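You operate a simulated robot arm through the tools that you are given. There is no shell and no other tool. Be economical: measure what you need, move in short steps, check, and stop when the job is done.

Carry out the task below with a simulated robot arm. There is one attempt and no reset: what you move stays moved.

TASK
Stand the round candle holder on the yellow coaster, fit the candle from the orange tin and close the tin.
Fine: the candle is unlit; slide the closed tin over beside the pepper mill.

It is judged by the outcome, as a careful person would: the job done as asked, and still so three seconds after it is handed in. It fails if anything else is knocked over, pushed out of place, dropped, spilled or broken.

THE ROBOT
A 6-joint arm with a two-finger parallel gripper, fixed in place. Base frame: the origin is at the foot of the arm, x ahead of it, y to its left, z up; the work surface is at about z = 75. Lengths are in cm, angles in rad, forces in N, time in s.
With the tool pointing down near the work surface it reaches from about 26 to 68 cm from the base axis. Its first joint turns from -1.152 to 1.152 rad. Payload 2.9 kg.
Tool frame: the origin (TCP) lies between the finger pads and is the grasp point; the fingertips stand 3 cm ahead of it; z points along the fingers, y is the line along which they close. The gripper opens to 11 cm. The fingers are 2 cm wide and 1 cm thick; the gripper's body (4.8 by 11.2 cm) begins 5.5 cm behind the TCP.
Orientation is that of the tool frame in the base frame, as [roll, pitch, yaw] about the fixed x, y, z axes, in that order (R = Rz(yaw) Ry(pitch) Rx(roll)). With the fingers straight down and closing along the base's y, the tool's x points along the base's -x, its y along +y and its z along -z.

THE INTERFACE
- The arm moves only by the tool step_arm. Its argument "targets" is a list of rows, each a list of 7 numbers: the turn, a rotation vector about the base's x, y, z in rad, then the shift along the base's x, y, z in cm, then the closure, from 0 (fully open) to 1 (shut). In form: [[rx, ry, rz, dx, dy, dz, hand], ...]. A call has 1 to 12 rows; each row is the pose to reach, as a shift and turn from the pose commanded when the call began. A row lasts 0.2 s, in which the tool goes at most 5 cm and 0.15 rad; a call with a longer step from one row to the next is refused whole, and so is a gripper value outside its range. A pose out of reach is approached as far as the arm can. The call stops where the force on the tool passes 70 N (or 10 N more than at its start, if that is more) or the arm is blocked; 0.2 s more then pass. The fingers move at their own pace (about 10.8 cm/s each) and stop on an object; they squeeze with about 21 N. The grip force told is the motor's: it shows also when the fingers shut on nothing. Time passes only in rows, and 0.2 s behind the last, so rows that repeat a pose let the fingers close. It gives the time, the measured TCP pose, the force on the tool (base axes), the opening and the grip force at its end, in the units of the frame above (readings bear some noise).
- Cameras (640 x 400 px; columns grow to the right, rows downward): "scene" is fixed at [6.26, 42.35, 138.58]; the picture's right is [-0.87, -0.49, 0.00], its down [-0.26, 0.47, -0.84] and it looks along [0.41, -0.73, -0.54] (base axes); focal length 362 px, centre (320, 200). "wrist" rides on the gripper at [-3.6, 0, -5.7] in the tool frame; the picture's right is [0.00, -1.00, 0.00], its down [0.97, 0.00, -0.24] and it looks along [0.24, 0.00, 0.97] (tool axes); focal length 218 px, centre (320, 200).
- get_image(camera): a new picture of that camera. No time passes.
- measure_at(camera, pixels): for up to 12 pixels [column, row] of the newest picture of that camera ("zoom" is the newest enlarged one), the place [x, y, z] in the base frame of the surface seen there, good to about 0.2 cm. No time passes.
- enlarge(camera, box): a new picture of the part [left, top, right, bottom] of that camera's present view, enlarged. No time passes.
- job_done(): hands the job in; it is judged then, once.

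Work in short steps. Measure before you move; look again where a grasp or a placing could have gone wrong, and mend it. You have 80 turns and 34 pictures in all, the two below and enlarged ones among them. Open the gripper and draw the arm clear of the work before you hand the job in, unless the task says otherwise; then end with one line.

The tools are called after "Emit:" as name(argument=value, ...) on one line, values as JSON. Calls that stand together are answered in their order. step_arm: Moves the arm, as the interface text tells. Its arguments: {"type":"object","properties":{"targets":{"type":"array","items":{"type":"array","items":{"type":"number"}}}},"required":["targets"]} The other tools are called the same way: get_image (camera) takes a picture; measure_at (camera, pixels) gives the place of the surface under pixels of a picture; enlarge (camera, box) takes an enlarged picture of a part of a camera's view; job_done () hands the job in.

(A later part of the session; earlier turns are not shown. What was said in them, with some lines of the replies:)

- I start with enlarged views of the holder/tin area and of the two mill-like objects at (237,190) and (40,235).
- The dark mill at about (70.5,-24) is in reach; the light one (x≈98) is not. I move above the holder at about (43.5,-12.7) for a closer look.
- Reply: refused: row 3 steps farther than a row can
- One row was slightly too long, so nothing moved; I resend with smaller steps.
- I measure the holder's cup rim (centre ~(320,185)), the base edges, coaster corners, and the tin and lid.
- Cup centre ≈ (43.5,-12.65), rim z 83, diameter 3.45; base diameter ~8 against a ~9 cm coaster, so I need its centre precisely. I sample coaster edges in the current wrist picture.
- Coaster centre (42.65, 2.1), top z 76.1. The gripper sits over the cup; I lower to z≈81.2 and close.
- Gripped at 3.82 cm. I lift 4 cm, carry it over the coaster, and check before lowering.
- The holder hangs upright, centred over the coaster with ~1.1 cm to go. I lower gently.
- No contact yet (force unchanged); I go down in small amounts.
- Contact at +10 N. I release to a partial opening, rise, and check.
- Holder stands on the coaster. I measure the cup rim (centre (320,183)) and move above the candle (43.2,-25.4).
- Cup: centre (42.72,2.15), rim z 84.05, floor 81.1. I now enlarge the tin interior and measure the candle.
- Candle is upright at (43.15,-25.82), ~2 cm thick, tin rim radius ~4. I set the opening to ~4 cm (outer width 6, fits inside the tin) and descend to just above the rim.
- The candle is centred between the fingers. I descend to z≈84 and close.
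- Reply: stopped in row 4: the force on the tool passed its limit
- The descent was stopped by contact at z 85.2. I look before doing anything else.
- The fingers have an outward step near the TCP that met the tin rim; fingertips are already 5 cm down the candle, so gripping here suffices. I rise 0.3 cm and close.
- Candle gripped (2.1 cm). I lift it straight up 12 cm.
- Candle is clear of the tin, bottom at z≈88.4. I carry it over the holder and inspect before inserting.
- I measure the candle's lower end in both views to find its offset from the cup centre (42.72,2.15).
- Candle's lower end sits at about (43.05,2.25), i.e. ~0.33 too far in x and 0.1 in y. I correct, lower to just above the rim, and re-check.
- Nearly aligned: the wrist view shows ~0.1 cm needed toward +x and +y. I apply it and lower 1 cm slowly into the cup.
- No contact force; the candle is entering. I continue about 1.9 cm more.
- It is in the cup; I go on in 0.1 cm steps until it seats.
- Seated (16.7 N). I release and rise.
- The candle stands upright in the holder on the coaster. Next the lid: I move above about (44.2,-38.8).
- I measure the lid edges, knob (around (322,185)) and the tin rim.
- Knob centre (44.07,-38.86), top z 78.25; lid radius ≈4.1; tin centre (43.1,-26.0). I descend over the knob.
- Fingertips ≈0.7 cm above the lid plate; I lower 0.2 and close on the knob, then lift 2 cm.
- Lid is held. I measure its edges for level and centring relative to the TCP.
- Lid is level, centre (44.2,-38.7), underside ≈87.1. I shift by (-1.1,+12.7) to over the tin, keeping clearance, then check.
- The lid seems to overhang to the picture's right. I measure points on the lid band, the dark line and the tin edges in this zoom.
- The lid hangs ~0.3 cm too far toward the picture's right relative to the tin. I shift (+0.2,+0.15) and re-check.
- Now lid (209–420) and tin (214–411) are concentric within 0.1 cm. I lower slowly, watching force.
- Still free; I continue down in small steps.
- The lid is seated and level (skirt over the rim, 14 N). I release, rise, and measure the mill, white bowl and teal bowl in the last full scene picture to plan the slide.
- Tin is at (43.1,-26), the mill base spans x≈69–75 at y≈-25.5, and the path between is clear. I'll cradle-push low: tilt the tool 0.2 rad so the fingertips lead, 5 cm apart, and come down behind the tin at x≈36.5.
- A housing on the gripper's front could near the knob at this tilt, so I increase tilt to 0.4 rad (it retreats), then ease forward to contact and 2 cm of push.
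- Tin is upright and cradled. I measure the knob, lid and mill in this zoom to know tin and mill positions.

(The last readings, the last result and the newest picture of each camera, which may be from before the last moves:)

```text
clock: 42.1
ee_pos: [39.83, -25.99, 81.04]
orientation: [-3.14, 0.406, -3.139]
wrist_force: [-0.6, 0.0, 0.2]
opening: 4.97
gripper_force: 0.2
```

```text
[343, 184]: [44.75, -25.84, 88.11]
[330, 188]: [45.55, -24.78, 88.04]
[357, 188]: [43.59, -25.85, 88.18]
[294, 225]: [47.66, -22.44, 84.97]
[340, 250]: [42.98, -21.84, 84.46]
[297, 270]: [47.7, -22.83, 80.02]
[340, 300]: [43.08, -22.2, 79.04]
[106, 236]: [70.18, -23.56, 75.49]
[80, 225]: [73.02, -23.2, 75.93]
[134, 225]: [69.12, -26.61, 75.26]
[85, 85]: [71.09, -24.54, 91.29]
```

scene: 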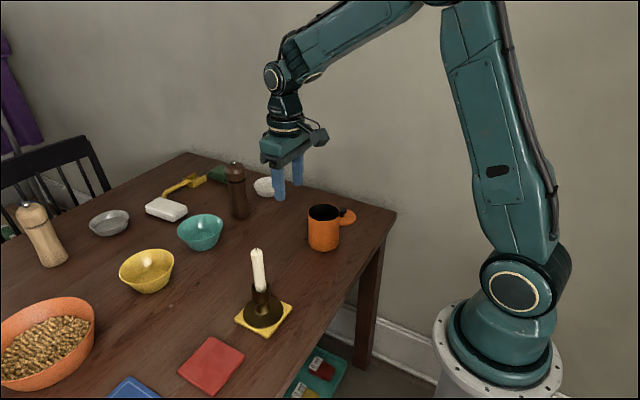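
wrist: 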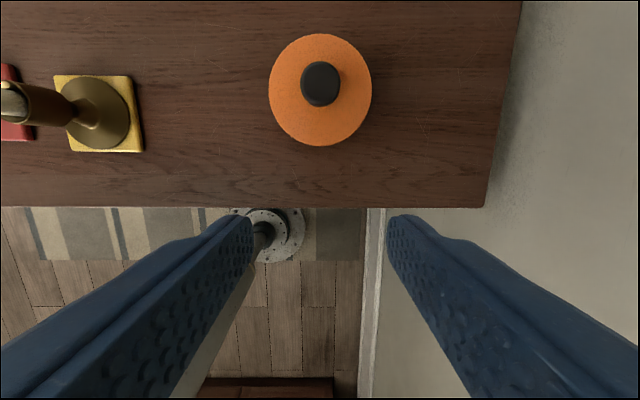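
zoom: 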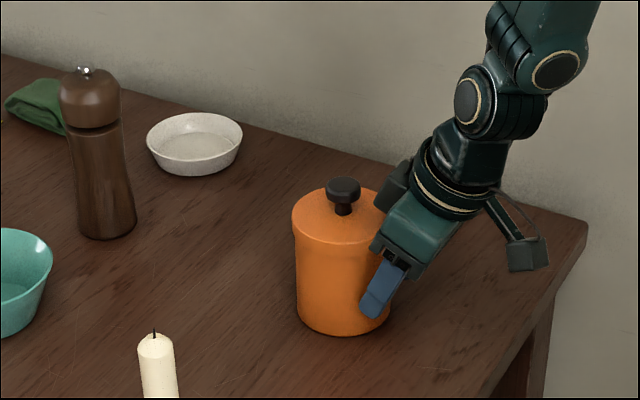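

Tin centre ≈ (44.9,-25.9); mill's near edge x≈69. Target tin x≈62.5. I push 11.5 cm steadily.

Emit:
step_arm(targets=[[0, 0, 0, 0.5, 0, 0, 0.55], [0, 0, 0, 1.5, 0, 0, 0.55], [0, 0, 0, 2.5, 0, 0, 0.55], [0, 0, 0, 3.5, 0, 0, 0.55], [0, 0, 0, 4.5, 0, 0, 0.55], [0, 0, 0, 5.5, 0, 0, 0.55], [0, 0, 0, 6.5, 0, 0, 0.55], [0, 0, 0, 7.5, 0, 0, 0.55], [0, 0, 0, 8.5, 0, 0, 0.55], [0, 0, 0, 9.5, 0, 0, 0.55], [0, 0, 0, 10.5, 0, 0, 0.55], [0, 0, 0, 11, 0, 0, 0.55]])

Emit:
get_image(camera="scene")

```text
clock: 44.7
ee_pos: [50.72, -26.03, 81.16]
orientation: [-3.141, 0.404, -3.14]
wrist_force: [-1.4, -0.2, 0.7]
opening: 4.96
gripper_force: 0.2
```

```text
1 pictures are left
```

scene: 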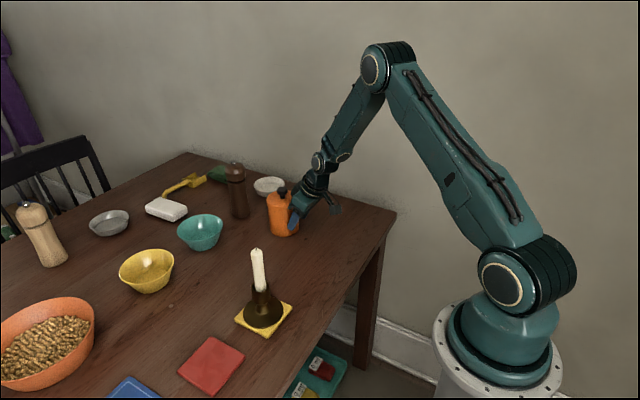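

The tin is sliding upright. I measure its knob and the edges facing the mill.

Emit:
measure_at(camera="scene", pixels=[[282, 190], [279, 190], [286, 190], [268, 203], [270, 215], [280, 215], [268, 225], [247, 210], [246, 205]])

```text
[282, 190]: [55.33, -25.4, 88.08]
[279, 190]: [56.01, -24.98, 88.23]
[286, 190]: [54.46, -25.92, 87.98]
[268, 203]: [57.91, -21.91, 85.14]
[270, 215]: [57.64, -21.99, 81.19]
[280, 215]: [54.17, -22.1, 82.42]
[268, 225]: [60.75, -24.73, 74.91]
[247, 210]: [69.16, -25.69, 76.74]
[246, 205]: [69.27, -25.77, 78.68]
```

Tin at ≈(55.6,-25.9). I push another 6.7 cm, slowing at the end, leaving ~2.3 cm to the mill.

Emit:
step_arm(targets=[[0, 0, 0, 0.5, 0, 0, 0.55], [0, 0, 0, 1.3, 0, 0, 0.55], [0, 0, 0, 2.1, 0, 0, 0.55], [0, 0, 0, 2.9, 0, 0, 0.55], [0, 0, 0, 3.7, 0, 0, 0.55], [0, 0, 0, 4.5, 0, 0, 0.55], [0, 0, 0, 5.2, 0, 0, 0.55], [0, 0, 0, 5.8, 0, 0, 0.55], [0, 0, 0, 6.3, 0, 0, 0.55], [0, 0, 0, 6.7, 0, 0, 0.55], [0, 0, 0, 6.7, 0, 0, 0.55]])

```text
clock: 47.1
ee_pos: [57.45, -26.14, 81.09]
orientation: [-3.141, 0.405, -3.14]
wrist_force: [-0.6, -0.9, 0.1]
opening: 4.96
gripper_force: 0.2
```

Now I back straight off in -x, then rise and straighten the tool.

Emit:
step_arm(targets=[[0, 0, 0, -1, 0, 0, 0.55], [0, 0, 0, -4, 0, 0, 0.55], [0, 0, 0, -8, 0, 1, 0.55], [0, 0, 0, -12, 0, 4, 0.4], [0, 0, 0, -15, 0, 8, 0.2], [0, 0.1, 0, -18, 0, 12, 0], [0, 0.2, 0, -20, 0, 16, 0], [0, 0.3, 0, -21, 0, 20, 0], [0, 0.4, 0, -22, 0, 24, 0], [0, 0.4, 0, -22, 0, 26, 0], [0, 0.4, 0, -22, 0, 26, 0]])

Emit:
get_image(camera="scene")

```text
clock: 49.5
ee_pos: [35.53, -26.09, 107.2]
orientation: [-3.141, 0.006, -3.137]
wrist_force: [-0.1, -0.9, 0.8]
opening: 10.98
gripper_force: 0.1
```

```text
0 pictures are left
```

scene: 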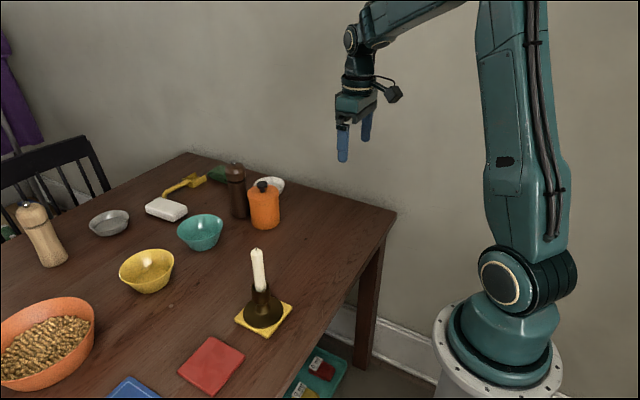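

The tin stands closed at (265,205) next to the dark mill, and nothing else looks disturbed. I verify positions once.

Emit:
measure_at(camera="scene", pixels=[[263, 182], [249, 193], [265, 195], [265, 215], [237, 167], [237, 190], [243, 210], [258, 252], [252, 200], [278, 195]])

```text
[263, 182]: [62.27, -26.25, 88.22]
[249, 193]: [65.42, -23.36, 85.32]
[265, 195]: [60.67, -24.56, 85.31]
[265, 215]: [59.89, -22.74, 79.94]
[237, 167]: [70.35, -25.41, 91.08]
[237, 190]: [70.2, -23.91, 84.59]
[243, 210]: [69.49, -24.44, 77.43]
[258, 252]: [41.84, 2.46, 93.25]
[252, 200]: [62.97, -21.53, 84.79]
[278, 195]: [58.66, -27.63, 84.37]
```

Tin at (62.4,-26.2) beside the unmoved mill, lid level (top z 85.3), candle top z 93.3 as expected when seated. I hand it in.

Emit:
job_done()

```text
The job is handed in.
```

The round candle holder stands on the yellow coaster with the unlit candle fitted. The orange tin is closed and sits about 2 cm from the dark pepper mill; I took the dark one as meant because the light mill is out of the arm's reach.
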